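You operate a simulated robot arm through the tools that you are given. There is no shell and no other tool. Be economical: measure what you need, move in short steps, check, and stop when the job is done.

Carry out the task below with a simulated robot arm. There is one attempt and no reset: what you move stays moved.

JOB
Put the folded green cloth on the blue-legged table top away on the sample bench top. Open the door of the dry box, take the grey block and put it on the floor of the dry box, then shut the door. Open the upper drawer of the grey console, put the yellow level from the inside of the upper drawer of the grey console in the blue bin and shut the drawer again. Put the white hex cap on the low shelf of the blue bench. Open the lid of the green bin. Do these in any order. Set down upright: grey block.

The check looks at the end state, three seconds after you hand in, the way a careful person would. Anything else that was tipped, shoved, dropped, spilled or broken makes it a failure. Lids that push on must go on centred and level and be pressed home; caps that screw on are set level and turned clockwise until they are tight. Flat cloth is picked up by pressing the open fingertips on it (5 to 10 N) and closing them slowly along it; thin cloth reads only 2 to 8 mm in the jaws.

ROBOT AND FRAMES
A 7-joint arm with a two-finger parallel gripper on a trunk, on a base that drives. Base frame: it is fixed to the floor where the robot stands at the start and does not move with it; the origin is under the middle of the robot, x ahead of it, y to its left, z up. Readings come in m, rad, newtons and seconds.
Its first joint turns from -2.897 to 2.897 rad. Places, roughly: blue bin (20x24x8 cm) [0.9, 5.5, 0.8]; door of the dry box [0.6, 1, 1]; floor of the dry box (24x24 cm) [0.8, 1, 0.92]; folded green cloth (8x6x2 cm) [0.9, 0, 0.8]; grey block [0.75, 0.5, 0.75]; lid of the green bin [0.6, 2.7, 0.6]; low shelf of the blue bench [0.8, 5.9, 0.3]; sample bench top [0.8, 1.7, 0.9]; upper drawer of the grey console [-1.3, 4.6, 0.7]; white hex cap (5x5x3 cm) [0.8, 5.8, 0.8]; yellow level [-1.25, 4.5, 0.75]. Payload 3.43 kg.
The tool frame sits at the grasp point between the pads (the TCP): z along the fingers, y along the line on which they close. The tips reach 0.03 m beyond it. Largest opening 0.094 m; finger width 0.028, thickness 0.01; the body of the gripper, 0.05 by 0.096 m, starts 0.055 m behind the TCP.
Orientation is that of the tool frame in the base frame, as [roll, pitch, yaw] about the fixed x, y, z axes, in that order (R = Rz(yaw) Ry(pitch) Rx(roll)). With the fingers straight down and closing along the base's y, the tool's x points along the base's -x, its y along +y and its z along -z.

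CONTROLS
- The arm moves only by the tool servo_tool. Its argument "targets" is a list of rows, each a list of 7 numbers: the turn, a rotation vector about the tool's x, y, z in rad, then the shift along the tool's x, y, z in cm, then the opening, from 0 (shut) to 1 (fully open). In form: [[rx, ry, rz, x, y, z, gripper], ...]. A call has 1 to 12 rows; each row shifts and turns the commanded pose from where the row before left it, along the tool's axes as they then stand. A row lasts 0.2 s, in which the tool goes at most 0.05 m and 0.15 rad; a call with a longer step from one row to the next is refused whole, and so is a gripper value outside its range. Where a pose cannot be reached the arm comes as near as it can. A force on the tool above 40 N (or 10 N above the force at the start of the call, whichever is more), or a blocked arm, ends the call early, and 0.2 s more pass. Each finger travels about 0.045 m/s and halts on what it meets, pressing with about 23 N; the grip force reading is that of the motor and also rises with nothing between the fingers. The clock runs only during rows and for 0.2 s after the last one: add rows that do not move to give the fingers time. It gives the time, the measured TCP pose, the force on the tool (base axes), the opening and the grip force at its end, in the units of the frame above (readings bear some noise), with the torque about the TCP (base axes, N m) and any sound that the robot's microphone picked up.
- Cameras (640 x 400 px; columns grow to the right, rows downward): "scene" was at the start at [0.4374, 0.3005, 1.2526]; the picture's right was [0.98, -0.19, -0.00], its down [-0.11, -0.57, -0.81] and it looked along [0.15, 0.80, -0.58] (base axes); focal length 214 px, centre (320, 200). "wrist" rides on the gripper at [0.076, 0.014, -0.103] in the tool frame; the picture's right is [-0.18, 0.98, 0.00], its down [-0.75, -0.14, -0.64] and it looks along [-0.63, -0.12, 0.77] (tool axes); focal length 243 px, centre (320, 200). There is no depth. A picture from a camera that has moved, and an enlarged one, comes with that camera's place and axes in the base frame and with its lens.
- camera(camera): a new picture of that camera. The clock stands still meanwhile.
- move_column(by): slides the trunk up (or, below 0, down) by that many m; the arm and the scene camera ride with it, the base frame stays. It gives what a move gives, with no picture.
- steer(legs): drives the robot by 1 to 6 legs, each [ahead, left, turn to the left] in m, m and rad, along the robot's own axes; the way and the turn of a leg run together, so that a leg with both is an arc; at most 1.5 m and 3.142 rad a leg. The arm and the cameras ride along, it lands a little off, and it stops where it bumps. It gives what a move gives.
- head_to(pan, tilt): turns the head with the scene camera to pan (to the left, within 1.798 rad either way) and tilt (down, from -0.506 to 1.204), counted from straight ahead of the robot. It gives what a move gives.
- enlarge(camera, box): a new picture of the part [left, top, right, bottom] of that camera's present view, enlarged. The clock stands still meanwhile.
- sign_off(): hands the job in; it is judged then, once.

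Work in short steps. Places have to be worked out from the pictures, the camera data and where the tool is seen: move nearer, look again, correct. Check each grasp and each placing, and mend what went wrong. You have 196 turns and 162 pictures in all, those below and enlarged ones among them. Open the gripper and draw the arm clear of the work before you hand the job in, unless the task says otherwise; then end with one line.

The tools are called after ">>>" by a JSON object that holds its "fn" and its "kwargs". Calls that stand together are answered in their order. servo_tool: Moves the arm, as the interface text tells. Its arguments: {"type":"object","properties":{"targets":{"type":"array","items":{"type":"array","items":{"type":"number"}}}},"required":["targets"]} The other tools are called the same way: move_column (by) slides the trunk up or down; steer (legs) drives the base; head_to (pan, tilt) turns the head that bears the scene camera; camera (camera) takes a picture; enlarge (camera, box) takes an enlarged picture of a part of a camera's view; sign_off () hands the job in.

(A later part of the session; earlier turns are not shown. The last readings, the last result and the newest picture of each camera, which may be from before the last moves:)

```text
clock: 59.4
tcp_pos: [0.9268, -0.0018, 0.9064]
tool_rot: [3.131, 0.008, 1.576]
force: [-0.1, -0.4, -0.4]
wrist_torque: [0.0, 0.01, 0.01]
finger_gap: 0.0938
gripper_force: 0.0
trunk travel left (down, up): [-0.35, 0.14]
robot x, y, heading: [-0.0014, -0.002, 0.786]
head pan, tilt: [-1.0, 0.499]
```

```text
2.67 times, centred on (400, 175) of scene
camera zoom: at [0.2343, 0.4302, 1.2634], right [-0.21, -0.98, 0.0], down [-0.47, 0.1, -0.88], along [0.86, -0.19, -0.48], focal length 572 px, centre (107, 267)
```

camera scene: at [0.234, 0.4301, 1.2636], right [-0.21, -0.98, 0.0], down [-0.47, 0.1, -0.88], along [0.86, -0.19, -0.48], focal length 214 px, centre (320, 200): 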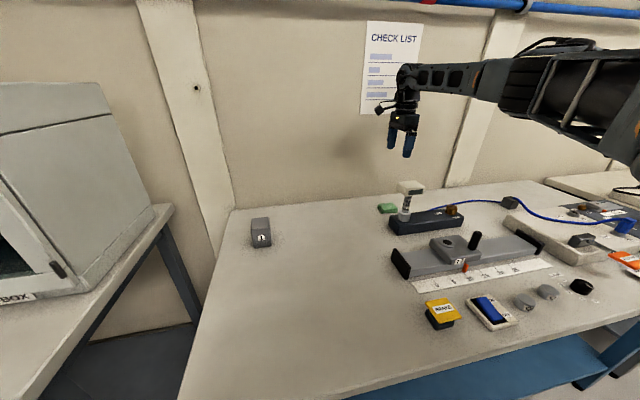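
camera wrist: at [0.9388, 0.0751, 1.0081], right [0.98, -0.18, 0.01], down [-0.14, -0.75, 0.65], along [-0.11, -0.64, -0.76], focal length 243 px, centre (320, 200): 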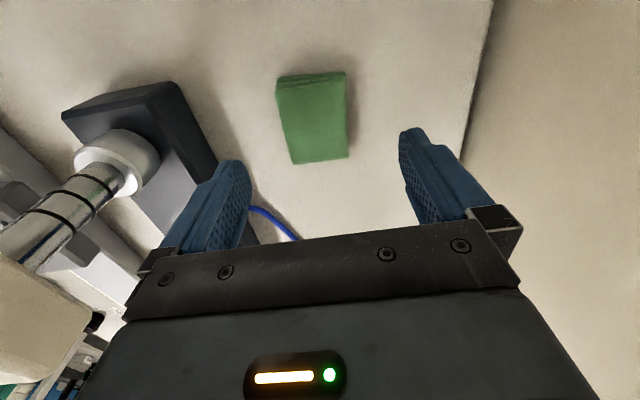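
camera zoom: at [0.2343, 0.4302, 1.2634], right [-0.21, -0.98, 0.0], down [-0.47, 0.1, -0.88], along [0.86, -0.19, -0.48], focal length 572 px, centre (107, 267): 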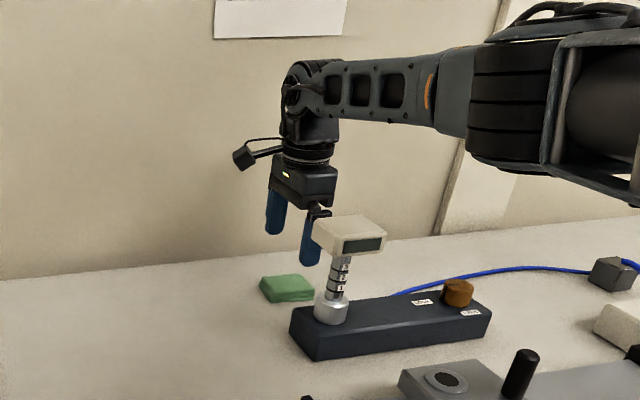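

Cloth top about z 0.807. I descend to just above the table.

>>> {"fn": "servo_tool", "kwargs": {"targets": [[0, 0, 0, -0.3, -0.4, 2, 1], [0, 0, 0, 0, 0, 2, 1], [0, 0, 0, 0, 0, 2, 1], [0, 0, 0, 0, 0, 1, 1], [0, 0, 0, 0, 0, 0, 1]]}}

>>> {"fn": "camera", "kwargs": {"camera": "wrist"}}

>>> {"fn": "enlarge", "kwargs": {"camera": "scene", "box": [340, 150, 460, 225]}}

```text
clock: 60.5
tcp_pos: [0.9214, -0.0068, 0.8345]
tool_rot: [3.13, 0.007, 1.576]
force: [0.1, 0.4, 0.7]
wrist_torque: [0.0, 0.05, 0.05]
finger_gap: 0.0942
gripper_force: 0.0
trunk travel left (down, up): [-0.35, 0.14]
robot x, y, heading: [-0.0042, 0.0001, 0.786]
head pan, tilt: [-1.0, 0.499]
```

```text
127 pictures are left
camera wrist: at [0.935, 0.0696, 0.9377], right [0.98, -0.18, 0.01], down [-0.14, -0.75, 0.65], along [-0.11, -0.64, -0.76], focal length 243 px, centre (320, 200)
```

wrist: 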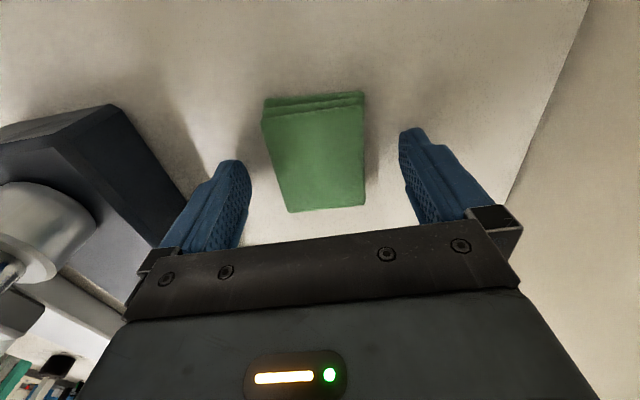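

```text
5.33 times, centred on (400, 188) of scene
camera zoom: at [0.2343, 0.4302, 1.2634], right [-0.21, -0.98, 0.0], down [-0.47, 0.1, -0.88], along [0.86, -0.19, -0.48], focal length 1144 px, centre (-107, 267)
```

zoom: 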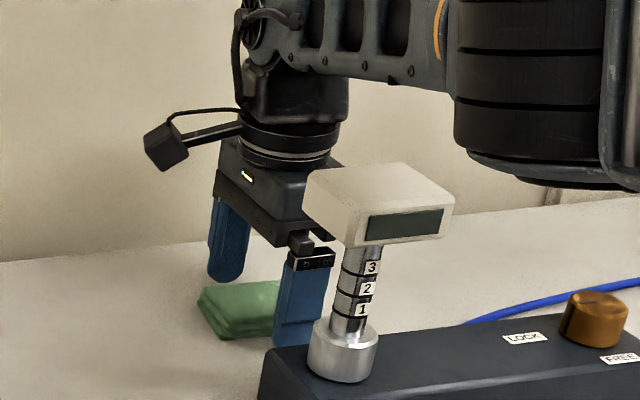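

Centred. I lower a further 1.4 cm slowly, watching force.

>>> {"fn": "servo_tool", "kwargs": {"targets": [[0, 0, 0, 0, 0, 0.5, 1], [0, 0, 0, 0, 0, 0.5, 1], [0, 0, 0, 0, 0, 0.4, 1], [0, 0, 0, 0, 0, 0, 1]]}}

```text
clock: 61.3
tcp_pos: [0.9232, -0.0062, 0.8313]
tool_rot: [3.126, 0.008, 1.574]
force: [-10.9, 3.6, 18.1]
wrist_torque: [0.4, 1.3, -0.1]
finger_gap: 0.094
gripper_force: 0.0
out of reach, approached as far as the arm can: row 2
trunk travel left (down, up): [-0.35, 0.14]
robot x, y, heading: [0.0004, -0.0012, 0.788]
head pan, tilt: [-1.0, 0.499]
stopped in row 3: the force on the tool passed its limit at 46 N (the readings are from after the stop); the commanded pose is now the measured one
```

The near fingertip touched the table (tip z ≈0.80). I raise 3 mm and close on the cloth.

>>> {"fn": "servo_tool", "kwargs": {"targets": [[0, 0, 0, 0, 0, -0.3, 1], [0, 0, 0, 0, 0, 0, 0.8], [0, 0, 0, 0, 0, 0, 0.6], [0, 0, 0, 0, 0, 0, 0.4], [0, 0, 0, 0, 0, 0, 0.2], [0, 0, 0, 0, 0, 0, 0], [0, 0, 0, 0, 0, 0, 0], [0, 0, 0, 0, 0, 0, 0]]}}

>>> {"fn": "camera", "kwargs": {"camera": "wrist"}}

```text
clock: 63.1
tcp_pos: [0.922, -0.0077, 0.8321]
tool_rot: [3.127, 0.008, 1.576]
force: [0.3, 0.0, -0.9]
wrist_torque: [0.0, -0.02, -0.02]
finger_gap: 0.0549
gripper_force: 22.9
trunk travel left (down, up): [-0.35, 0.14]
robot x, y, heading: [-0.0009, -0.0014, 0.786]
head pan, tilt: [-1.0, 0.499]
```

```text
125 pictures are left
camera wrist: at [0.9341, 0.07, 0.9344], right [0.98, -0.18, 0.02], down [-0.15, -0.75, 0.65], along [-0.1, -0.64, -0.76], focal length 243 px, centre (320, 200)
```

wrist: 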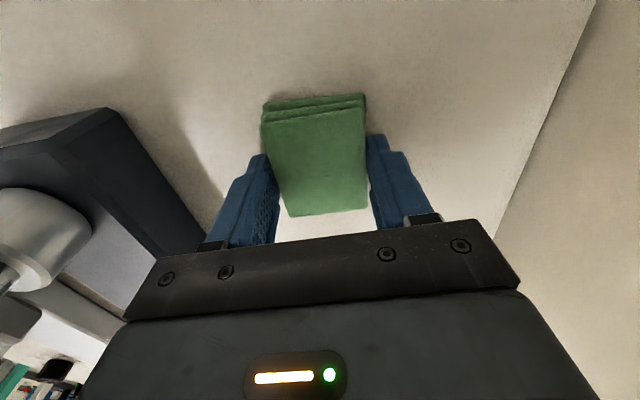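

Gripped at 55 mm. Lift straight up.

>>> {"fn": "servo_tool", "kwargs": {"targets": [[0, 0, 0, 0, 0, -2, 0], [0, 0, 0, 0, 0, -3, 0], [0, 0, 0, 0, 0, -4, 0], [0, 0, 0, 0, 0, -4, 0], [0, 0, 0, 0, 0, -4, 0], [0, 0, 0, 0, 0, -4, 0], [0, 0, 0, 0, 0, -4, 0], [0, 0, 0, 0, 0, 0, 0]]}}

>>> {"fn": "camera", "kwargs": {"camera": "wrist"}}

>>> {"fn": "camera", "kwargs": {"camera": "scene"}}

```text
clock: 64.9
tcp_pos: [0.9191, -0.0037, 1.0809]
tool_rot: [3.125, 0.009, 1.576]
force: [0.2, -0.2, -0.9]
wrist_torque: [0.01, 0.01, -0.02]
finger_gap: 0.0543
gripper_force: 22.8
trunk travel left (down, up): [-0.35, 0.14]
robot x, y, heading: [0.0003, -0.0004, 0.789]
head pan, tilt: [-1.0, 0.499]
```

```text
124 pictures are left
camera wrist: at [0.9304, 0.0728, 1.1835], right [0.98, -0.18, 0.02], down [-0.15, -0.75, 0.65], along [-0.1, -0.64, -0.76], focal length 243 px, centre (320, 200)
```

wrist: 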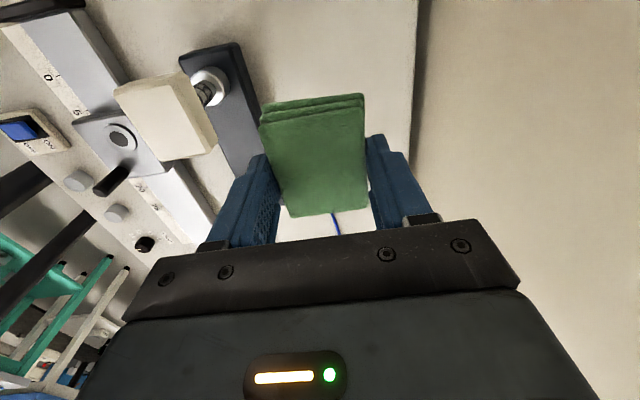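

```text
123 pictures are left
camera scene: at [0.2344, 0.4303, 1.2634], right [-0.21, -0.98, 0.0], down [-0.47, 0.1, -0.88], along [0.86, -0.19, -0.48], focal length 214 px, centre (320, 200)
```

scene: 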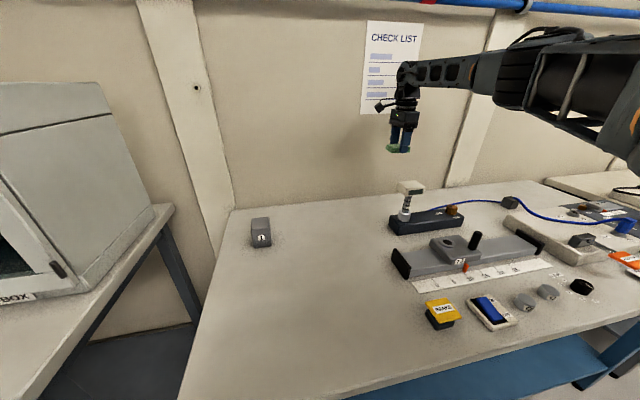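

Cloth held. I retract over the aisle at z≈1.18 for driving.

>>> {"fn": "servo_tool", "kwargs": {"targets": [[0, 0, 0, 0.5, -4, -1, 0], [0, 0, 0, 0.5, -4, -1, 0], [0, 0, 0, 0.5, -4, -1, 0], [0, 0, 0, 0, -4, -1, 0], [0, 0, 0, 0, -4, -1, 0], [0, 0, 0, 0, -4, -1, 0], [0, 0, 0, 0, -4, -1, 0], [0, 0, 0, 0, -4, -1, 0], [0, 0, 0, 0, -4, -1, 0], [0, 0, 0, 0, -4, -1, 0], [0, 0, 0, 0, -4, 0, 0], [0, 0, 0, 0, -3, 0, 0]]}}

>>> {"fn": "head_to", "kwargs": {"pan": 0.6, "tilt": 0.5}}

>>> {"fn": "camera", "kwargs": {"camera": "scene"}}

```text
clock: 66.9
tcp_pos: [0.5995, 0.0801, 1.1676]
tool_rot: [3.129, 0.025, 1.771]
force: [0.1, -1.2, -0.3]
wrist_torque: [-0.02, 0.0, 0.01]
finger_gap: 0.0538
gripper_force: 23.1
trunk travel left (down, up): [-0.35, 0.14]
robot x, y, heading: [-0.0014, 0.0006, 0.784]
head pan, tilt: [-1.0, 0.499]
stopped in row 10: the arm was blocked; the commanded pose is now the measured one
```

```text
clock: 68.6
tcp_pos: [0.5986, 0.0798, 1.1677]
tool_rot: [3.128, 0.027, 1.77]
force: [-0.1, -0.5, 0.3]
wrist_torque: [0.01, 0.01, 0.03]
finger_gap: 0.0537
gripper_force: 22.9
trunk travel left (down, up): [-0.35, 0.14]
robot x, y, heading: [-0.0025, 0.0001, 0.782]
head pan, tilt: [0.6, 0.499]
```

```text
122 pictures are left
camera scene: at [0.1622, 0.5391, 1.2634], right [0.98, -0.19, 0.0], down [-0.09, -0.47, -0.88], along [0.16, 0.86, -0.48], focal length 214 px, centre (320, 200)
```

scene: 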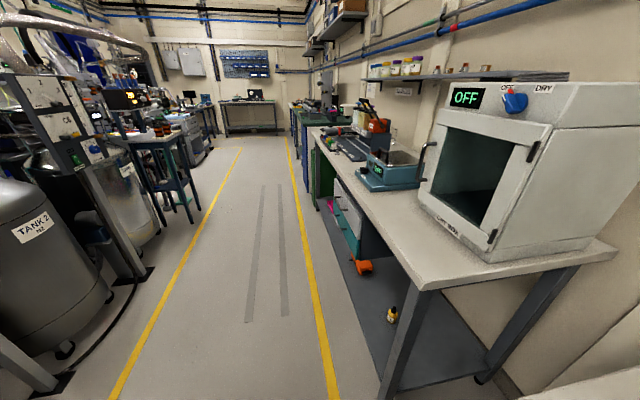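

The arm fouls the mast when folded in further, but is usable here. I turn left to heading +y and drive ahead so the dry box and sample bench come alongside.

>>> {"fn": "steer", "kwargs": {"legs": [[0, 0, 0.785], [0.9, 0, 0]]}}

>>> {"fn": "head_to", "kwargs": {"pan": -1.2, "tilt": 0.5}}

>>> {"fn": "camera", "kwargs": {"camera": "scene"}}

```text
clock: 75.4
tcp_pos: [0.3623, 1.3882, 1.1665]
tool_rot: [3.127, 0.026, 2.559]
force: [-0.9, -0.4, -0.9]
wrist_torque: [-0.02, -0.01, 0.02]
finger_gap: 0.0537
gripper_force: 23.3
trunk travel left (down, up): [-0.35, 0.14]
robot x, y, heading: [-0.0068, 0.9073, 1.576]
head pan, tilt: [0.6, 0.499]
```

```text
clock: 77.2
tcp_pos: [0.3606, 1.3895, 1.1686]
tool_rot: [3.129, 0.025, 2.559]
force: [0.2, 0.1, -0.4]
wrist_torque: [0.0, 0.01, -0.01]
finger_gap: 0.0539
gripper_force: 23.1
trunk travel left (down, up): [-0.35, 0.14]
robot x, y, heading: [-0.0018, 0.9082, 1.569]
head pan, tilt: [-1.201, 0.499]
```

```text
121 pictures are left
camera scene: at [-0.1363, 1.3614, 1.2634], right [0.37, -0.93, 0.0], down [-0.45, -0.18, -0.88], along [0.82, 0.32, -0.48], focal length 214 px, centre (320, 200)
```

scene: 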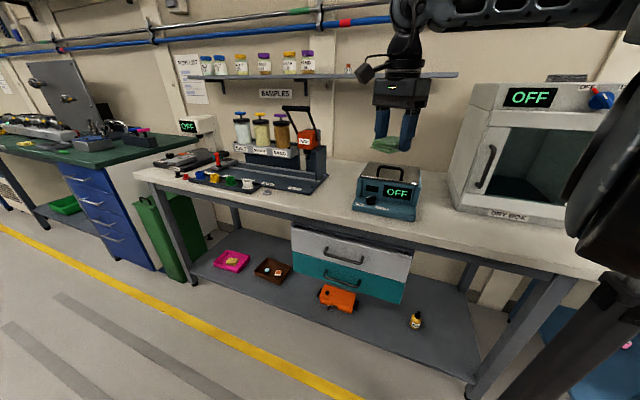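

The sample bench holds the dry box, teal device and a dispenser. I zoom on the free space.

>>> {"fn": "enlarge", "kwargs": {"camera": "scene", "box": [220, 120, 480, 260]}}

```text
2.46 times, centred on (350, 190) of scene
camera zoom: at [-0.1363, 1.3614, 1.2634], right [0.37, -0.93, 0.0], down [-0.45, -0.18, -0.88], along [0.82, 0.32, -0.48], focal length 528 px, centre (246, 225)
```

zoom: 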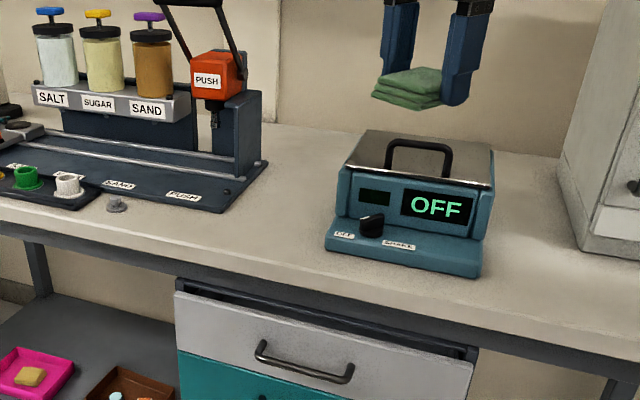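

There's a ~14 cm gap between dispenser and teal device around (0.60, 1.55). I move toward it, turning to yaw π, to view it with the wrist camera.

>>> {"fn": "servo_tool", "kwargs": {"targets": [[0, 0, 0, -0.6, 4.2, 0, 0], [0, 0, 0, -0.6, 4.2, 0, 0], [0, 0, 0, -0.6, 4.2, 0, 0], [0, 0, 0, -0.6, 4.2, 0, 0], [0.012, 0.025, 0, -0.6, 4.2, 0, 0], [0, 0, -0.145, 0, 0, 0, 0], [0, 0, -0.145, 0, 0, 0, 0], [0, 0, -0.145, 0, 0, 0, 0], [0, 0, -0.145, 0, 0, 0, 0], [0, 0, 0, 0, 0, 0, 0]]}}

>>> {"fn": "camera", "kwargs": {"camera": "wrist"}}

>>> {"fn": "camera", "kwargs": {"camera": "scene"}}

```text
clock: 79.4
tcp_pos: [0.5007, 1.5476, 1.1685]
tool_rot: [-3.141, 0.003, -3.141]
force: [0.2, -0.2, 0.0]
wrist_torque: [0.01, -0.01, -0.01]
finger_gap: 0.0538
gripper_force: 23.3
trunk travel left (down, up): [-0.35, 0.14]
robot x, y, heading: [-0.0041, 0.9087, 1.578]
head pan, tilt: [-1.201, 0.499]
```

```text
119 pictures are left
camera wrist: at [0.4249, 1.5611, 1.2726], right [0.18, 0.98, 0.0], down [0.75, -0.14, 0.64], along [0.63, -0.12, -0.77], focal length 243 px, centre (320, 200)
```

wrist: 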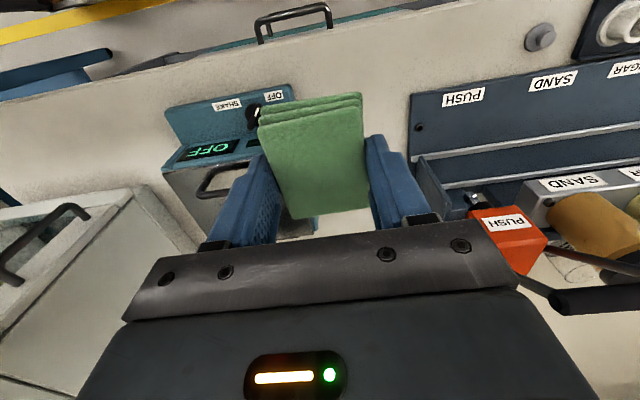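

```text
118 pictures are left
camera scene: at [-0.1363, 1.3614, 1.2634], right [0.37, -0.93, 0.0], down [-0.45, -0.18, -0.88], along [0.82, 0.32, -0.48], focal length 214 px, centre (320, 200)
```

scene: 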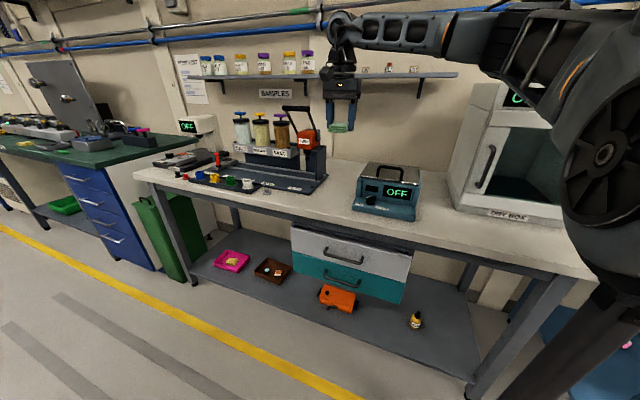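

Gap spans y 1.51–1.665. I go to (0.57, 1.59) and down to z≈1.0.

>>> {"fn": "servo_tool", "kwargs": {"targets": [[0, 0, 0, -2, 2.1, 0, 0], [0, 0, 0, -2, 2.1, 0, 0], [0, 0, 0, -3, 0, 1, 0], [0, 0, 0, 0, 0, 3, 0], [0, 0, 0, 0, 0, 3, 0], [0, 0, 0, 0, 0, 3, 0], [0, 0, 0, 0, 0, 3, 0], [0, 0, 0, 0, 0, 3, 0], [0, 0, 0, 0, 0, 0, 0]]}}

>>> {"fn": "camera", "kwargs": {"camera": "wrist"}}

>>> {"fn": "enlarge", "kwargs": {"camera": "scene", "box": [240, 90, 460, 230]}}

```text
clock: 81.4
tcp_pos: [0.5721, 1.5904, 1.0106]
tool_rot: [-3.141, 0.002, 3.14]
force: [0.3, 0.1, -0.8]
wrist_torque: [-0.02, -0.02, -0.05]
finger_gap: 0.0538
gripper_force: 22.9
trunk travel left (down, up): [-0.35, 0.14]
robot x, y, heading: [-0.0036, 0.9066, 1.575]
head pan, tilt: [-1.201, 0.499]
```

```text
117 pictures are left
camera wrist: at [0.4959, 1.6045, 1.113], right [0.19, 0.98, 0.0], down [0.75, -0.14, 0.64], along [0.63, -0.12, -0.77], focal length 243 px, centre (320, 200)
```

wrist: 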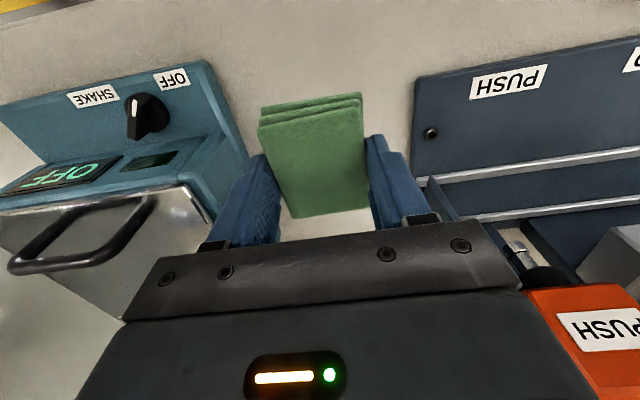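

```text
2.86 times, centred on (350, 160) of scene
camera zoom: at [-0.1363, 1.3614, 1.2634], right [0.37, -0.93, 0.0], down [-0.45, -0.18, -0.88], along [0.82, 0.32, -0.48], focal length 613 px, centre (234, 314)
```

zoom: 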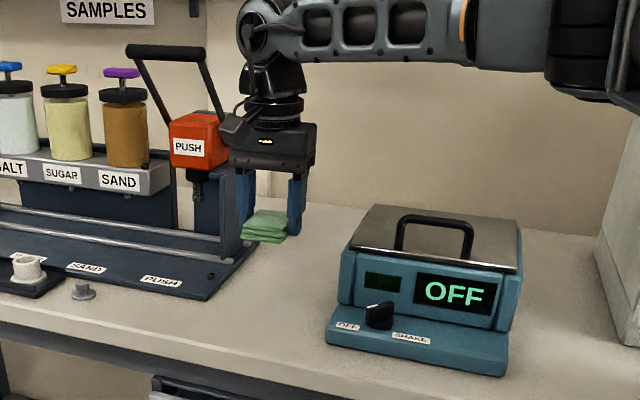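

I shift 1.5 cm away from the dispenser and descend slowly toward contact.

>>> {"fn": "servo_tool", "kwargs": {"targets": [[0, 0, 0, 0, -1.5, 0, 0], [0, 0, 0, 0, 0, 2, 0], [0, 0, 0, 0, 0, 2, 0], [0, 0, 0, 0, 0, 1, 0], [0, 0, 0, 0, 0, 1, 0], [0, 0, 0, 0, 0, 0.5, 0], [0, 0, 0, 0, 0, 0.5, 0], [0, 0, 0, 0, 0, 0, 0]]}}

>>> {"fn": "enlarge", "kwargs": {"camera": "scene", "box": [260, 110, 400, 210]}}

```text
clock: 83.2
tcp_pos: [0.5715, 1.5739, 0.9417]
tool_rot: [-3.141, 0.002, 3.14]
force: [-0.3, -0.6, -0.8]
wrist_torque: [-0.02, 0.02, 0.02]
finger_gap: 0.0539
gripper_force: 22.6
trunk travel left (down, up): [-0.35, 0.14]
robot x, y, heading: [-0.0035, 0.9059, 1.576]
head pan, tilt: [-1.201, 0.499]
```

```text
4.00 times, centred on (330, 160) of scene
camera zoom: at [-0.1363, 1.3614, 1.2634], right [0.37, -0.93, 0.0], down [-0.45, -0.18, -0.88], along [0.82, 0.32, -0.48], focal length 858 px, centre (280, 360)
```

zoom: 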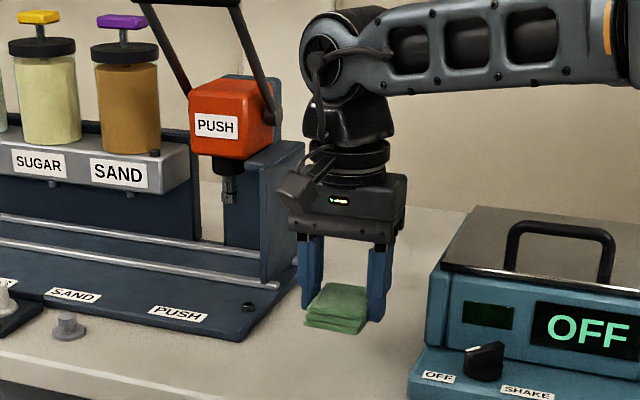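

Nearly down; I continue 5 mm steps until contact.

>>> {"fn": "servo_tool", "kwargs": {"targets": [[0, 0, 0, 0, 0, 0.4, 0], [0, 0, 0, 0, 0, 0.4, 0], [0, 0, 0, 0, 0, 0.3, 0], [0, 0, 0, 0, 0, 0.3, 0], [0, 0, 0, 0, 0, 0, 0]]}}

```text
clock: 84.4
tcp_pos: [0.5715, 1.5749, 0.9285]
tool_rot: [-3.14, 0.001, 3.14]
force: [0.1, -0.1, 0.0]
wrist_torque: [0.0, -0.04, -0.01]
finger_gap: 0.0537
gripper_force: 23.5
trunk travel left (down, up): [-0.35, 0.14]
robot x, y, heading: [0.0006, 0.9077, 1.574]
head pan, tilt: [-1.201, 0.499]
```

>>> {"fn": "servo_tool", "kwargs": {"targets": [[0, 0, 0, 0, 0, 0.3, 0], [0, 0, 0, 0, 0, 0.3, 0], [0, 0, 0, 0, 0, 0, 0]]}}

>>> {"fn": "enlarge", "kwargs": {"camera": "scene", "box": [280, 140, 380, 200]}}

```text
clock: 85.2
tcp_pos: [0.5709, 1.5735, 0.9219]
tool_rot: [3.141, 0.002, 3.139]
force: [1.0, 0.1, -0.6]
wrist_torque: [-0.03, -0.03, 0.0]
finger_gap: 0.0536
gripper_force: 23.1
trunk travel left (down, up): [-0.35, 0.14]
robot x, y, heading: [-0.002, 0.9072, 1.571]
head pan, tilt: [-1.201, 0.499]
```

```text
6.40 times, centred on (330, 170) of scene
camera zoom: at [-0.1363, 1.3614, 1.2634], right [0.37, -0.93, 0.0], down [-0.45, -0.18, -0.88], along [0.82, 0.32, -0.48], focal length 1373 px, centre (256, 392)
```

zoom: 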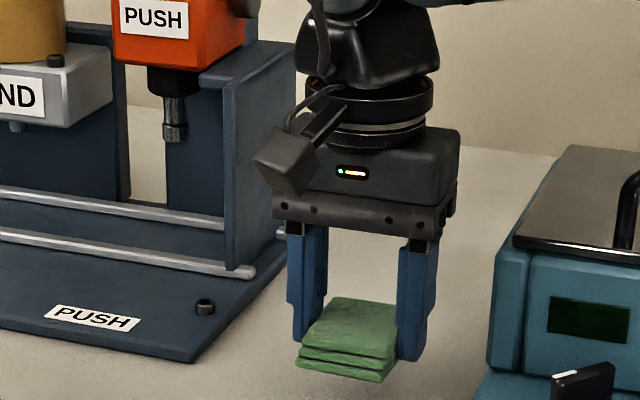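

>>> {"fn": "servo_tool", "kwargs": {"targets": [[0, 0, 0, 0, 0, 0.4, 0], [0, 0, 0, 0, 0, 0.4, 0], [0, 0, 0, 0, 0, 0.4, 0], [0, 0, 0, 0, 0, 0.4, 0], [0, 0, 0, 0, 0, 0.4, 0], [0, 0, 0, 0, 0, 0, 0]]}}

```text
clock: 86.6
tcp_pos: [0.5717, 1.5732, 0.9005]
tool_rot: [-3.141, 0.002, 3.14]
force: [-0.5, -0.9, 0.6]
wrist_torque: [-0.01, 0.01, -0.03]
finger_gap: 0.0535
gripper_force: 22.9
trunk travel left (down, up): [-0.35, 0.14]
robot x, y, heading: [-0.004, 0.911, 1.573]
head pan, tilt: [-1.201, 0.499]
```

>>> {"fn": "servo_tool", "kwargs": {"targets": [[0, 0, 0, 0, 0, 0.4, 0], [0, 0, 0, 0, 0, 0.4, 0], [0, 0, 0, 0, 0, 0.4, 0], [0, 0, 0, 0, 0, 0, 0]]}}

>>> {"fn": "enlarge", "kwargs": {"camera": "scene", "box": [280, 140, 380, 200]}}

```text
clock: 87.6
tcp_pos: [0.5724, 1.5745, 0.8904]
tool_rot: [3.14, 0.004, 3.139]
force: [-0.3, -1.0, 9.9]
wrist_torque: [-0.13, -0.25, 0.0]
finger_gap: 0.0537
gripper_force: 22.8
trunk travel left (down, up): [-0.35, 0.14]
robot x, y, heading: [-0.0056, 0.9074, 1.572]
head pan, tilt: [-1.201, 0.499]
```

```text
6.40 times, centred on (330, 170) of scene
camera zoom: at [-0.1365, 1.3612, 1.2637], right [0.37, -0.93, 0.0], down [-0.45, -0.17, -0.88], along [0.82, 0.32, -0.48], focal length 1373 px, centre (256, 392)
```

zoom: 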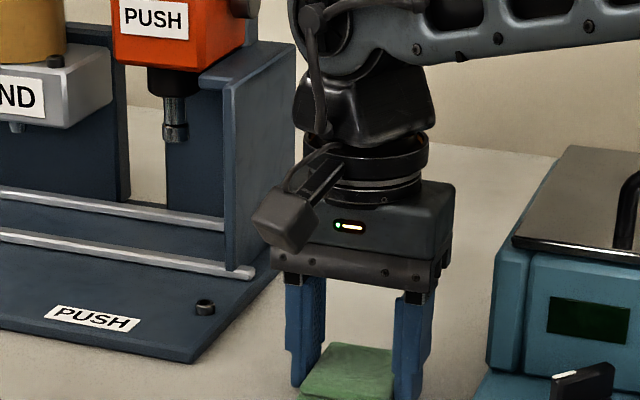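

Contact with 10 N. I release and rise.

>>> {"fn": "servo_tool", "kwargs": {"targets": [[0, 0, 0, 0, 0, 0, 0.65], [0, 0, 0, 0, 0, 0, 0.75], [0, 0, 0, 0, 0, 0, 0.8], [0, 0, 0, 0, 0, 0, 0.8], [0, 0, 0, 0, 0, -2, 0.8], [0, 0, 0, 0, 0, -4, 0.8], [0, 0, 0, 0, 0, -4, 0.8], [0, 0, 0, 0, 0, -4, 0.8], [0, 0, 0, 0, 0, -4, 0.8], [0, 0, 0, 1, 0, -4, 0.8], [0, 0, 0, 2, 0, -3, 0.8], [0, 0, 0, 2, 0, -2, 0.8]]}}

>>> {"fn": "camera", "kwargs": {"camera": "scene"}}

```text
clock: 90.2
tcp_pos: [0.5196, 1.5745, 1.1609]
tool_rot: [3.141, 0.002, 3.139]
force: [-0.5, -0.9, 0.4]
wrist_torque: [0.01, 0.01, 0.0]
finger_gap: 0.0752
gripper_force: 0.1
trunk travel left (down, up): [-0.35, 0.14]
robot x, y, heading: [0.0002, 0.9075, 1.571]
head pan, tilt: [-1.201, 0.499]
```

```text
112 pictures are left
camera scene: at [-0.1361, 1.3615, 1.2634], right [0.37, -0.93, 0.0], down [-0.45, -0.18, -0.88], along [0.82, 0.32, -0.48], focal length 214 px, centre (320, 200)
```

scene: 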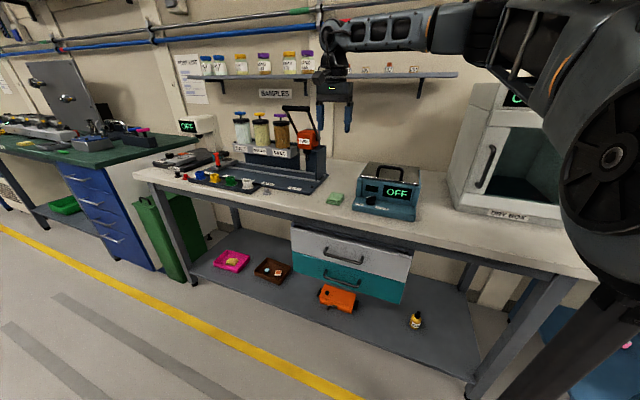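

Cloth placed. Now I inspect the dry box's door and handle.

>>> {"fn": "enlarge", "kwargs": {"camera": "scene", "box": [420, 60, 580, 240]}}

>>> {"fn": "head_to", "kwargs": {"pan": -1.7, "tilt": 0.3}}

>>> {"fn": "camera", "kwargs": {"camera": "scene"}}

```text
2.22 times, centred on (500, 150) of scene
camera zoom: at [-0.1361, 1.3615, 1.2634], right [0.37, -0.93, 0.0], down [-0.45, -0.18, -0.88], along [0.82, 0.32, -0.48], focal length 477 px, centre (-80, 311)
```

zoom: 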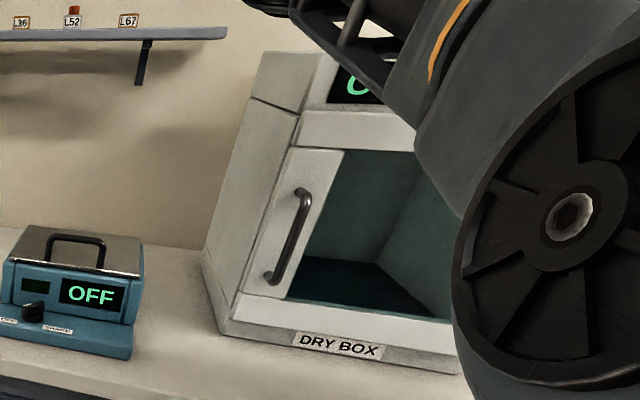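

```text
clock: 91.1
tcp_pos: [0.521, 1.5752, 1.162]
tool_rot: [-3.141, 0.003, 3.141]
force: [0.1, -0.1, -0.2]
wrist_torque: [-0.06, 0.02, 0.04]
finger_gap: 0.0753
gripper_force: 0.2
trunk travel left (down, up): [-0.35, 0.14]
robot x, y, heading: [-0.0007, 0.9075, 1.571]
head pan, tilt: [-1.7, 0.3]
```

```text
110 pictures are left
camera scene: at [-0.1283, 1.3166, 1.2818], right [-0.12, -0.99, 0.0], down [-0.29, 0.04, -0.96], along [0.95, -0.12, -0.3], focal length 214 px, centre (320, 200)
```

scene: 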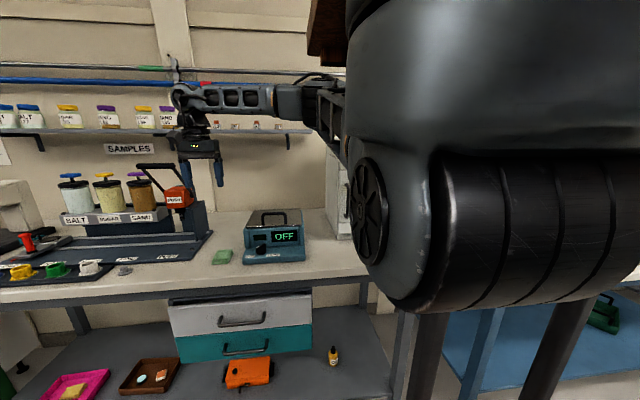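

The arm's bulky elbow stays on the right side, so I work the door from the north. I first draw the TCP back over the front edge, then drive 0.65 m ahead.

>>> {"fn": "servo_tool", "kwargs": {"targets": [[0, 0, 0, 3, 0, -0.5, 1], [0, 0, 0, 3, 0, -0.5, 1], [0, 0, 0, 2, 0, -0.5, 1]]}}

>>> {"fn": "steer", "kwargs": {"legs": [[0.65, 0.08, 0]]}}

>>> {"fn": "head_to", "kwargs": {"pan": -1.79, "tilt": 0.3}}

>>> {"fn": "camera", "kwargs": {"camera": "scene"}}

>>> {"fn": "camera", "kwargs": {"camera": "wrist"}}

```text
clock: 91.9
tcp_pos: [0.442, 1.5742, 1.1755]
tool_rot: [3.141, 0.004, 3.138]
force: [0.3, 0.4, 0.2]
wrist_torque: [0.02, 0.07, 0.01]
finger_gap: 0.0941
gripper_force: 0.1
trunk travel left (down, up): [-0.35, 0.14]
robot x, y, heading: [-0.0016, 0.9066, 1.572]
head pan, tilt: [-1.7, 0.3]
```

```text
clock: 95.5
tcp_pos: [0.3663, 2.2032, 1.1749]
tool_rot: [3.141, 0.003, 3.133]
force: [0.2, -0.6, -0.1]
wrist_torque: [-0.02, 0.0, 0.0]
finger_gap: 0.0942
gripper_force: 0.0
trunk travel left (down, up): [-0.35, 0.14]
robot x, y, heading: [-0.0854, 1.539, 1.571]
head pan, tilt: [-1.7, 0.3]
```

```text
clock: 96.2
tcp_pos: [0.365, 2.2035, 1.1761]
tool_rot: [-3.141, 0.002, 3.133]
force: [0.7, 0.5, 0.5]
wrist_torque: [-0.03, -0.01, -0.02]
finger_gap: 0.094
gripper_force: 0.1
trunk travel left (down, up): [-0.35, 0.14]
robot x, y, heading: [-0.0844, 1.5423, 1.567]
head pan, tilt: [-1.791, 0.3]
```

```text
109 pictures are left
camera scene: at [-0.2072, 1.9418, 1.2818], right [-0.22, -0.98, 0.0], down [-0.29, 0.07, -0.96], along [0.93, -0.21, -0.3], focal length 214 px, centre (320, 200)
```

scene: 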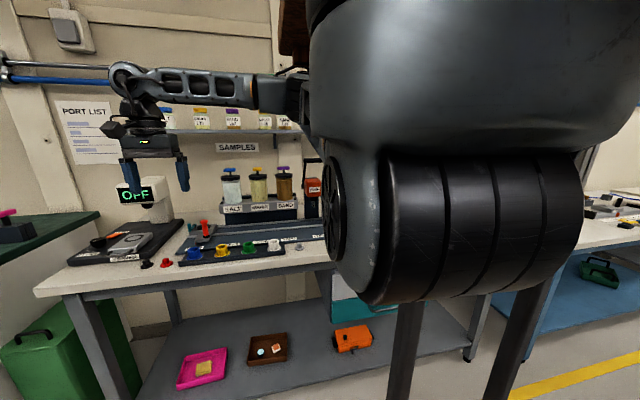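

```text
108 pictures are left
camera wrist: at [0.2898, 2.2183, 1.2783], right [0.19, 0.98, 0.0], down [0.75, -0.15, 0.64], along [0.63, -0.12, -0.77], focal length 243 px, centre (320, 200)
```

wrist: 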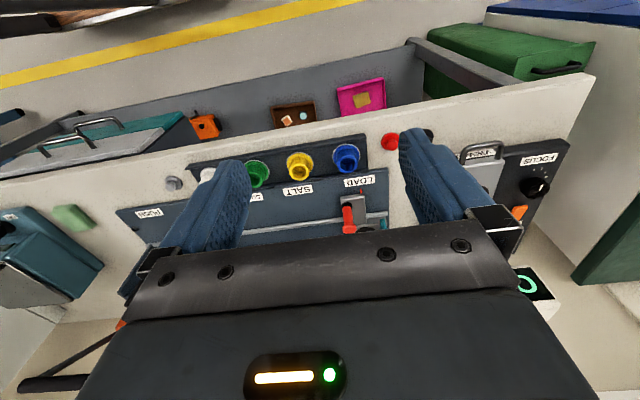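

I rotate the tool by π (to yaw 0) so that when pitched forward the camera is on top.

>>> {"fn": "servo_tool", "kwargs": {"targets": [[0, 0, 0.145, 0, 0, 0, 1], [0, 0, 0.145, 0, 0, 0, 1], [0, 0, 0.145, 0, 0, 0, 1], [0, 0, 0.145, 0, 0, 0, 1], [0, 0, 0.145, 0, 0, 0, 1], [0, 0, 0.145, 0, 0, 0, 1], [0, 0, 0.145, 0, 0, 0, 1], [0, 0, 0.145, 0, 0, 0, 1], [0, 0, 0.145, 0, 0, 0, 1], [0, 0, 0.145, 0, 0, 0, 1], [0, 0, 0.12, 0, 0, 0, 1]]}}

>>> {"fn": "servo_tool", "kwargs": {"targets": [[0, 0, 0, -4, 0, 0, 1], [0, 0, 0, -4, 0, 0, 1], [0, 0, 0, -4, 0.5, 0, 1], [0, 0, 0, -4, 0.5, 0, 1], [0, 0, 0, -4, 0.5, 0, 1], [0, 0, 0, -4, 0.5, 0, 1], [0, 0, 0, -4, 0.5, 0, 1], [0, 0, 0, -4, 0.5, 0, 1], [0, 0, 0, -4, 0, 0, 1], [0, 0, 0, -4, 0, 0, 1], [0, 0, 0, -4, 0, 0, 1], [0, 0, 0, -4, 0, 0, 1]]}}

```text
clock: 98.6
tcp_pos: [0.3649, 2.2032, 1.1764]
tool_rot: [3.14, 0.001, 1.56]
force: [-1.2, -0.8, -0.7]
wrist_torque: [0.02, -0.01, 0.0]
finger_gap: 0.0942
gripper_force: 0.1
trunk travel left (down, up): [-0.35, 0.14]
robot x, y, heading: [-0.0821, 1.5422, 1.572]
head pan, tilt: [-1.791, 0.3]
```

```text
clock: 100.2
tcp_pos: [0.3654, 2.0023, 1.1799]
tool_rot: [3.13, 0.008, 1.754]
force: [0.1, -0.4, -0.2]
wrist_torque: [-0.04, 0.0, 0.04]
finger_gap: 0.0942
gripper_force: 0.0
trunk travel left (down, up): [-0.35, 0.14]
robot x, y, heading: [-0.082, 1.5381, 1.57]
head pan, tilt: [-1.791, 0.3]
stopped in row 8: the arm was blocked; the commanded pose is now the measured one
```

Blocked again when folding in. Instead I raise the tool and turn the base right, which swings the arm toward the dry box at a safe radius.

>>> {"fn": "servo_tool", "kwargs": {"targets": [[0, 0, 0, 0.5, 0, -4, 1], [0, 0, 0, 0, 0, -4, 1], [0.01, 0.01, 0, 0, 0, -3, 1], [0, 0, 0, 0, 0, 0, 1]]}}

>>> {"fn": "steer", "kwargs": {"legs": [[0, 0, -1.4]]}}

>>> {"fn": "head_to", "kwargs": {"pan": -0.9, "tilt": 0.4}}

>>> {"fn": "camera", "kwargs": {"camera": "scene"}}

>>> {"fn": "camera", "kwargs": {"camera": "wrist"}}

```text
clock: 101.5
tcp_pos: [0.3649, 2.006, 1.2617]
tool_rot: [-3.069, -0.068, 1.749]
force: [0.2, -0.3, -0.8]
wrist_torque: [-0.03, 0.02, -0.02]
finger_gap: 0.094
gripper_force: 0.0
trunk travel left (down, up): [-0.35, 0.14]
robot x, y, heading: [-0.0789, 1.5384, 1.567]
head pan, tilt: [-1.791, 0.3]
stopped in row 4: the arm was blocked; the commanded pose is now the measured one
```

```text
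clock: 105.3
tcp_pos: [0.4509, 1.178, 1.2622]
tool_rot: [-3.07, -0.066, 0.351]
force: [-0.3, 0.1, -0.1]
wrist_torque: [0.0, 0.02, -0.01]
finger_gap: 0.094
gripper_force: 0.0
trunk travel left (down, up): [-0.35, 0.14]
robot x, y, heading: [-0.0821, 1.5408, 0.169]
head pan, tilt: [-1.791, 0.3]
```

```text
clock: 106.5
tcp_pos: [0.4513, 1.1789, 1.2618]
tool_rot: [-3.07, -0.067, 0.351]
force: [-0.1, -0.6, -0.6]
wrist_torque: [0.02, 0.01, 0.0]
finger_gap: 0.094
gripper_force: 0.1
trunk travel left (down, up): [-0.35, 0.14]
robot x, y, heading: [-0.0853, 1.5409, 0.174]
head pan, tilt: [-0.901, 0.4]
```

```text
107 pictures are left
camera scene: at [0.3638, 1.7612, 1.2726], right [-0.67, -0.74, 0.0], down [-0.29, 0.26, -0.92], along [0.69, -0.61, -0.39], focal length 214 px, centre (320, 200)
```

scene: 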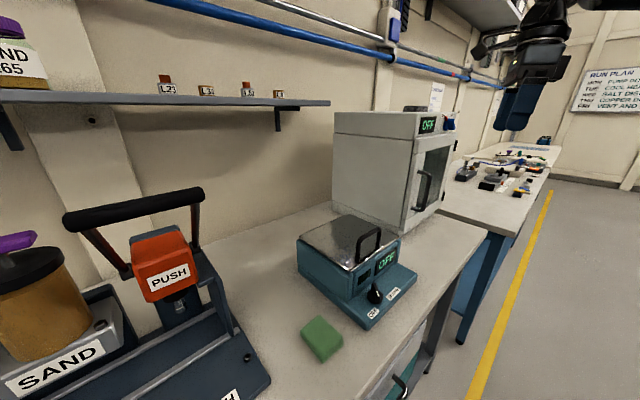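

```text
106 pictures are left
camera wrist: at [0.5234, 1.1821, 1.3689], right [0.17, -0.98, -0.08], down [-0.78, -0.18, 0.6], along [-0.6, -0.04, -0.8], focal length 243 px, centre (320, 200)
```

wrist: 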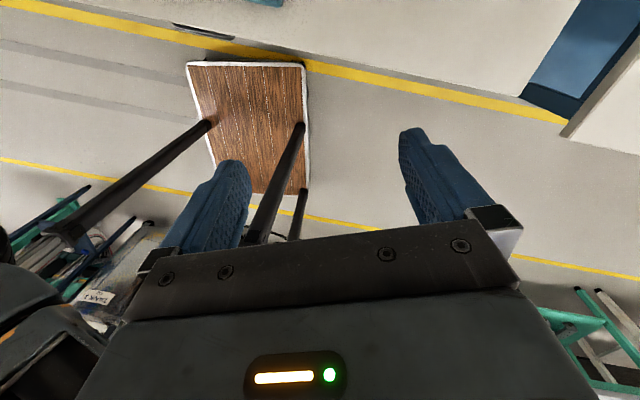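

The robot is a four-post frame with the arm hung from it, so I keep the tool well out. Handle triangulates to (0.605, 1.13, 1.05). I back the base off 12 cm, then level and pitch the tool toward horizontal.

>>> {"fn": "steer", "kwargs": {"legs": [[-0.14, 0.03, 0]]}}

>>> {"fn": "servo_tool", "kwargs": {"targets": [[-0.07, -0.06, 0, 2, 0, 0, 1], [0, 0, 0.14, 2, 0, 0, 1], [0, 0, 0.14, 2, 0, 0, 1], [0, 0, 0.14, 2, 0, 0, 1], [0, 0, 0.14, 2, 0, 0, 1], [0, 0, 0.14, 2, 0, 0, 1]]}}

>>> {"fn": "servo_tool", "kwargs": {"targets": [[0, 0.14, 0, 0, 0, 0, 1], [0, 0.14, 0, 0, 0, 0, 1], [0, 0.14, 0, 0, 0, 0, 1], [0, 0.14, 0, 0, 0, 0, 1], [0, 0.14, 0, 0, 0, 0, 1], [0, 0.14, 0, 0, 0, 0, 1], [0, 0.14, 0, 0, 0, 0, 1]]}}

```text
clock: 107.8
tcp_pos: [0.3049, 1.1834, 1.2615]
tool_rot: [-3.07, -0.068, 0.352]
force: [-0.2, -1.4, 0.5]
wrist_torque: [0.01, 0.01, -0.02]
finger_gap: 0.0939
gripper_force: 0.1
trunk travel left (down, up): [-0.35, 0.14]
robot x, y, heading: [-0.2264, 1.5447, 0.168]
head pan, tilt: [-0.901, 0.4]
```

```text
clock: 109.4
tcp_pos: [0.4151, 1.1913, 1.235]
tool_rot: [-3.054, 0.013, -0.363]
force: [-0.6, -1.0, 1.2]
wrist_torque: [0.0, 0.02, -0.03]
finger_gap: 0.094
gripper_force: 0.2
trunk travel left (down, up): [-0.35, 0.14]
robot x, y, heading: [-0.2266, 1.5438, 0.168]
head pan, tilt: [-0.901, 0.4]
stopped in row 6: the arm was blocked; the commanded pose is now the measured one
```

```text
clock: 111.2
tcp_pos: [0.4463, 1.2225, 1.2372]
tool_rot: [-3.022, -0.963, -0.38]
force: [0.4, -0.3, -0.2]
wrist_torque: [-0.02, -0.03, 0.0]
finger_gap: 0.0938
gripper_force: 0.1
trunk travel left (down, up): [-0.35, 0.14]
robot x, y, heading: [-0.232, 1.5424, 0.171]
head pan, tilt: [-0.901, 0.4]
stopped in row 7: the arm was blocked; the commanded pose is now the measured one
```

The tool now points 35° below horizontal toward the door. I check the wrist view before approaching.

>>> {"fn": "camera", "kwargs": {"camera": "wrist"}}

>>> {"fn": "camera", "kwargs": {"camera": "scene"}}

```text
105 pictures are left
camera wrist: at [0.4011, 1.2113, 1.358], right [-0.37, -0.9, -0.22], down [-0.88, 0.42, -0.24], along [0.31, 0.1, -0.94], focal length 243 px, centre (320, 200)
```

wrist: 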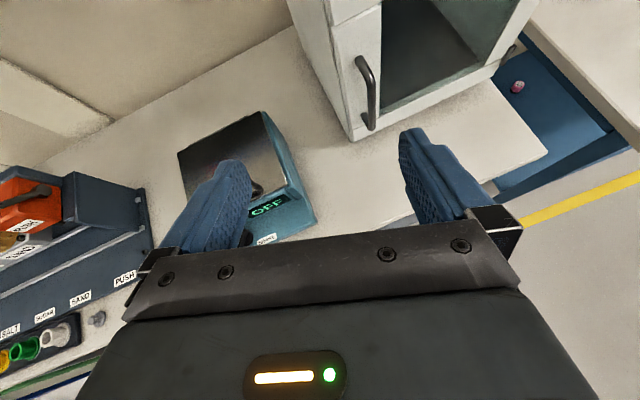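

```text
104 pictures are left
camera scene: at [0.2189, 1.7655, 1.2726], right [-0.67, -0.74, 0.0], down [-0.29, 0.26, -0.92], along [0.69, -0.61, -0.39], focal length 214 px, centre (320, 200)
```

scene: 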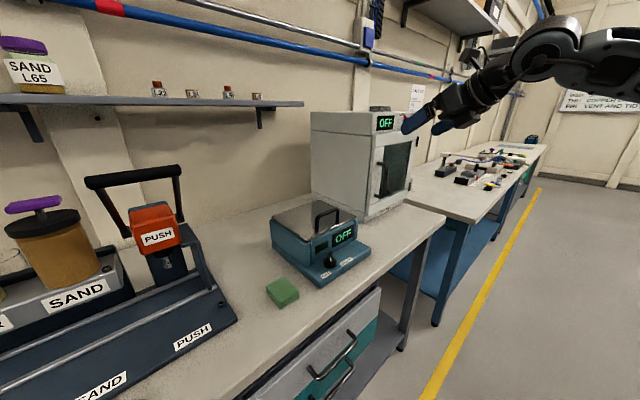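

Handle confirmed at (0.605, 1.13), z 1.0–1.13. I move to the pre-grasp point.

>>> {"fn": "servo_tool", "kwargs": {"targets": [[0, 0, 0, -1.3, 1.5, 2.2, 1], [0, 0, 0, -1.3, 1.5, 2.2, 1], [0, 0, 0, -1.3, 1.5, 2.2, 1], [0, 0, 0, -1, 1.3, 2.2, 1], [0, 0, 0, 0, 0, 2.2, 1], [0, 0, 0, 0, 0, 2.2, 1], [0, 0, 0, 0, 0, 2.2, 1]]}}

>>> {"fn": "camera", "kwargs": {"camera": "wrist"}}

>>> {"fn": "camera", "kwargs": {"camera": "scene"}}

```text
clock: 112.8
tcp_pos: [0.5271, 1.1477, 1.1059]
tool_rot: [-3.023, -0.962, -0.382]
force: [-0.5, 0.6, 0.2]
wrist_torque: [0.0, 0.02, 0.02]
finger_gap: 0.094
gripper_force: 0.1
trunk travel left (down, up): [-0.35, 0.14]
robot x, y, heading: [-0.2275, 1.5444, 0.166]
head pan, tilt: [-0.901, 0.4]
```

```text
103 pictures are left
camera wrist: at [0.4806, 1.1373, 1.2258], right [-0.37, -0.9, -0.22], down [-0.87, 0.42, -0.24], along [0.31, 0.1, -0.94], focal length 243 px, centre (320, 200)
```

wrist: 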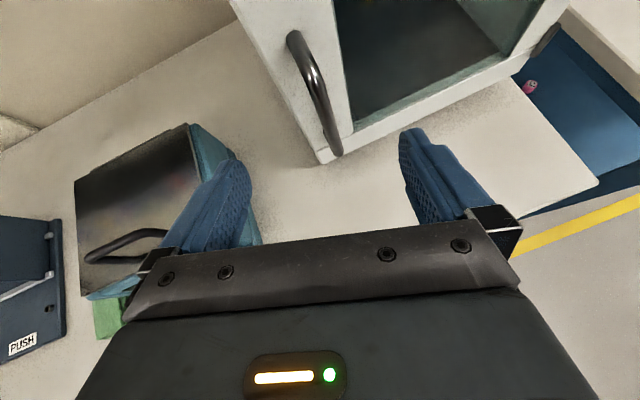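

```text
102 pictures are left
camera scene: at [0.2187, 1.7654, 1.2727], right [-0.67, -0.74, 0.0], down [-0.29, 0.26, -0.92], along [0.69, -0.61, -0.39], focal length 214 px, centre (320, 200)
```

scene: 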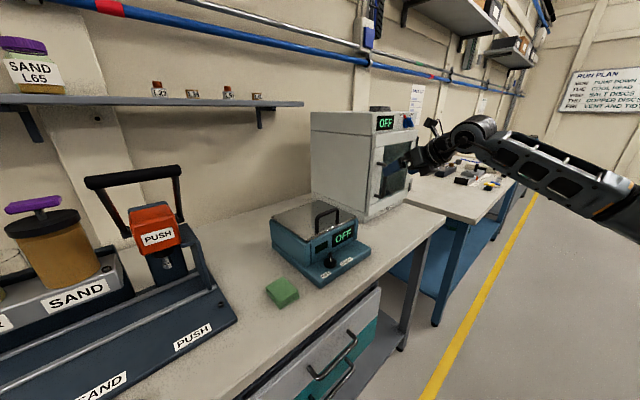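

Aligned on the bar. I advance 8 cm along the tool and close.

>>> {"fn": "servo_tool", "kwargs": {"targets": [[0, 0, 0, 0, 0, 2, 1], [0, 0, 0, 0, 0, 2, 1], [0, 0, 0, 0, 0, 2, 1], [0, 0, 0, 0, 0, 1.2, 1], [0, 0, 0, 0, 0, 0.8, 1], [0, 0, 0, 0, 0, 0, 1]]}}

>>> {"fn": "camera", "kwargs": {"camera": "wrist"}}

```text
clock: 114.2
tcp_pos: [0.5926, 1.1318, 1.0616]
tool_rot: [-3.021, -0.962, -0.382]
force: [-0.9, -0.2, -0.6]
wrist_torque: [0.0, 0.03, 0.02]
finger_gap: 0.094
gripper_force: 0.1
trunk travel left (down, up): [-0.35, 0.14]
robot x, y, heading: [-0.2276, 1.544, 0.17]
head pan, tilt: [-0.901, 0.4]
```

```text
101 pictures are left
camera wrist: at [0.5454, 1.1204, 1.1807], right [-0.37, -0.9, -0.22], down [-0.87, 0.42, -0.24], along [0.31, 0.1, -0.94], focal length 243 px, centre (320, 200)
```

wrist: 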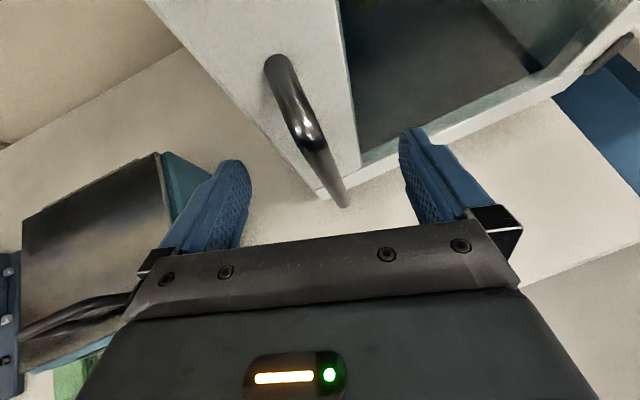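

>>> {"fn": "servo_tool", "kwargs": {"targets": [[0, 0, 0, 0, 0, 0, 0.6], [0, 0, 0, 0, 0, 0, 0.2], [0, 0, 0, 0, 0, 0, 0], [0, 0, 0, 0, 0, 0, 0], [0, 0, 0, 0, 0, 0, 0], [0, 0, 0, 0, 0, 0, 0], [0, 0, 0, 0, 0, 0, 0]]}}

>>> {"fn": "camera", "kwargs": {"camera": "wrist"}}

```text
clock: 115.8
tcp_pos: [0.5899, 1.1272, 1.06]
tool_rot: [-3.027, -0.961, -0.384]
force: [-0.2, -24.2, -2.8]
wrist_torque: [-1.68, 0.37, -0.25]
finger_gap: 0.015
gripper_force: 45.0
trunk travel left (down, up): [-0.35, 0.14]
robot x, y, heading: [-0.2283, 1.545, 0.17]
head pan, tilt: [-0.901, 0.4]
```

```text
100 pictures are left
camera wrist: at [0.5442, 1.1175, 1.1806], right [-0.38, -0.9, -0.22], down [-0.87, 0.42, -0.24], along [0.31, 0.1, -0.95], focal length 243 px, centre (320, 200)
```

wrist: 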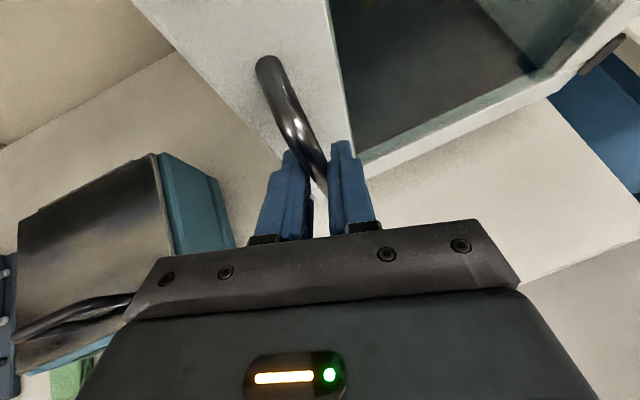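

Handle gripped. I pull the door open the first ~0.2 rad along its arc.

>>> {"fn": "servo_tool", "kwargs": {"targets": [[0, 0, 0, -0.6, 0.5, -0.95, 0], [0, 0, 0, -0.6, 0.6, -0.95, 0], [0, 0, 0, -0.6, 0.65, -0.95, 0], [0, 0, 0, -0.6, 0.7, -0.95, 0], [0, 0, 0, 0, 0, 0, 0]]}}

>>> {"fn": "camera", "kwargs": {"camera": "scene"}}

```text
clock: 117.0
tcp_pos: [0.5396, 1.1162, 1.0599]
tool_rot: [-3.023, -0.966, -0.382]
force: [10.9, -33.6, 5.2]
wrist_torque: [-1.9, -0.19, -0.28]
finger_gap: 0.0151
gripper_force: 44.8
trunk travel left (down, up): [-0.35, 0.14]
robot x, y, heading: [-0.2256, 1.5452, 0.169]
head pan, tilt: [-0.901, 0.4]
```

```text
99 pictures are left
camera scene: at [0.2192, 1.7645, 1.2728], right [-0.67, -0.74, 0.0], down [-0.29, 0.26, -0.92], along [0.69, -0.61, -0.39], focal length 214 px, centre (320, 200)
```

scene: 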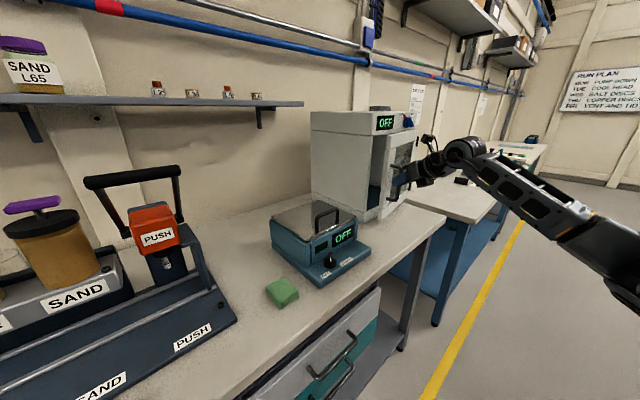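

The door is opening. I continue the arc with a bit more -y and a slight turn.

>>> {"fn": "servo_tool", "kwargs": {"targets": [[0.02, 0, -0.014, -0.38, 0.85, -0.6, 0], [0.02, 0, -0.014, -0.38, 0.75, -0.63, 0], [0.02, 0, -0.014, -0.38, 0.75, -0.63, 0], [0.02, 0, -0.014, -0.38, 0.75, -0.63, 0], [0.02, 0, -0.014, -0.38, 0.75, -0.63, 0], [0, 0, 0, 0, 0, 0, 0]]}}

```text
clock: 118.2
tcp_pos: [0.5015, 1.0993, 1.0597]
tool_rot: [-3.017, -0.969, -0.254]
force: [-5.7, 12.4, 5.8]
wrist_torque: [-1.69, 0.07, 0.18]
finger_gap: 0.0149
gripper_force: 44.7
trunk travel left (down, up): [-0.35, 0.14]
robot x, y, heading: [-0.2266, 1.5459, 0.17]
head pan, tilt: [-0.901, 0.4]
stopped in row 5: the force on the tool passed its limit at 52 N (the readings are from after the stop); the commanded pose is now the measured one
```

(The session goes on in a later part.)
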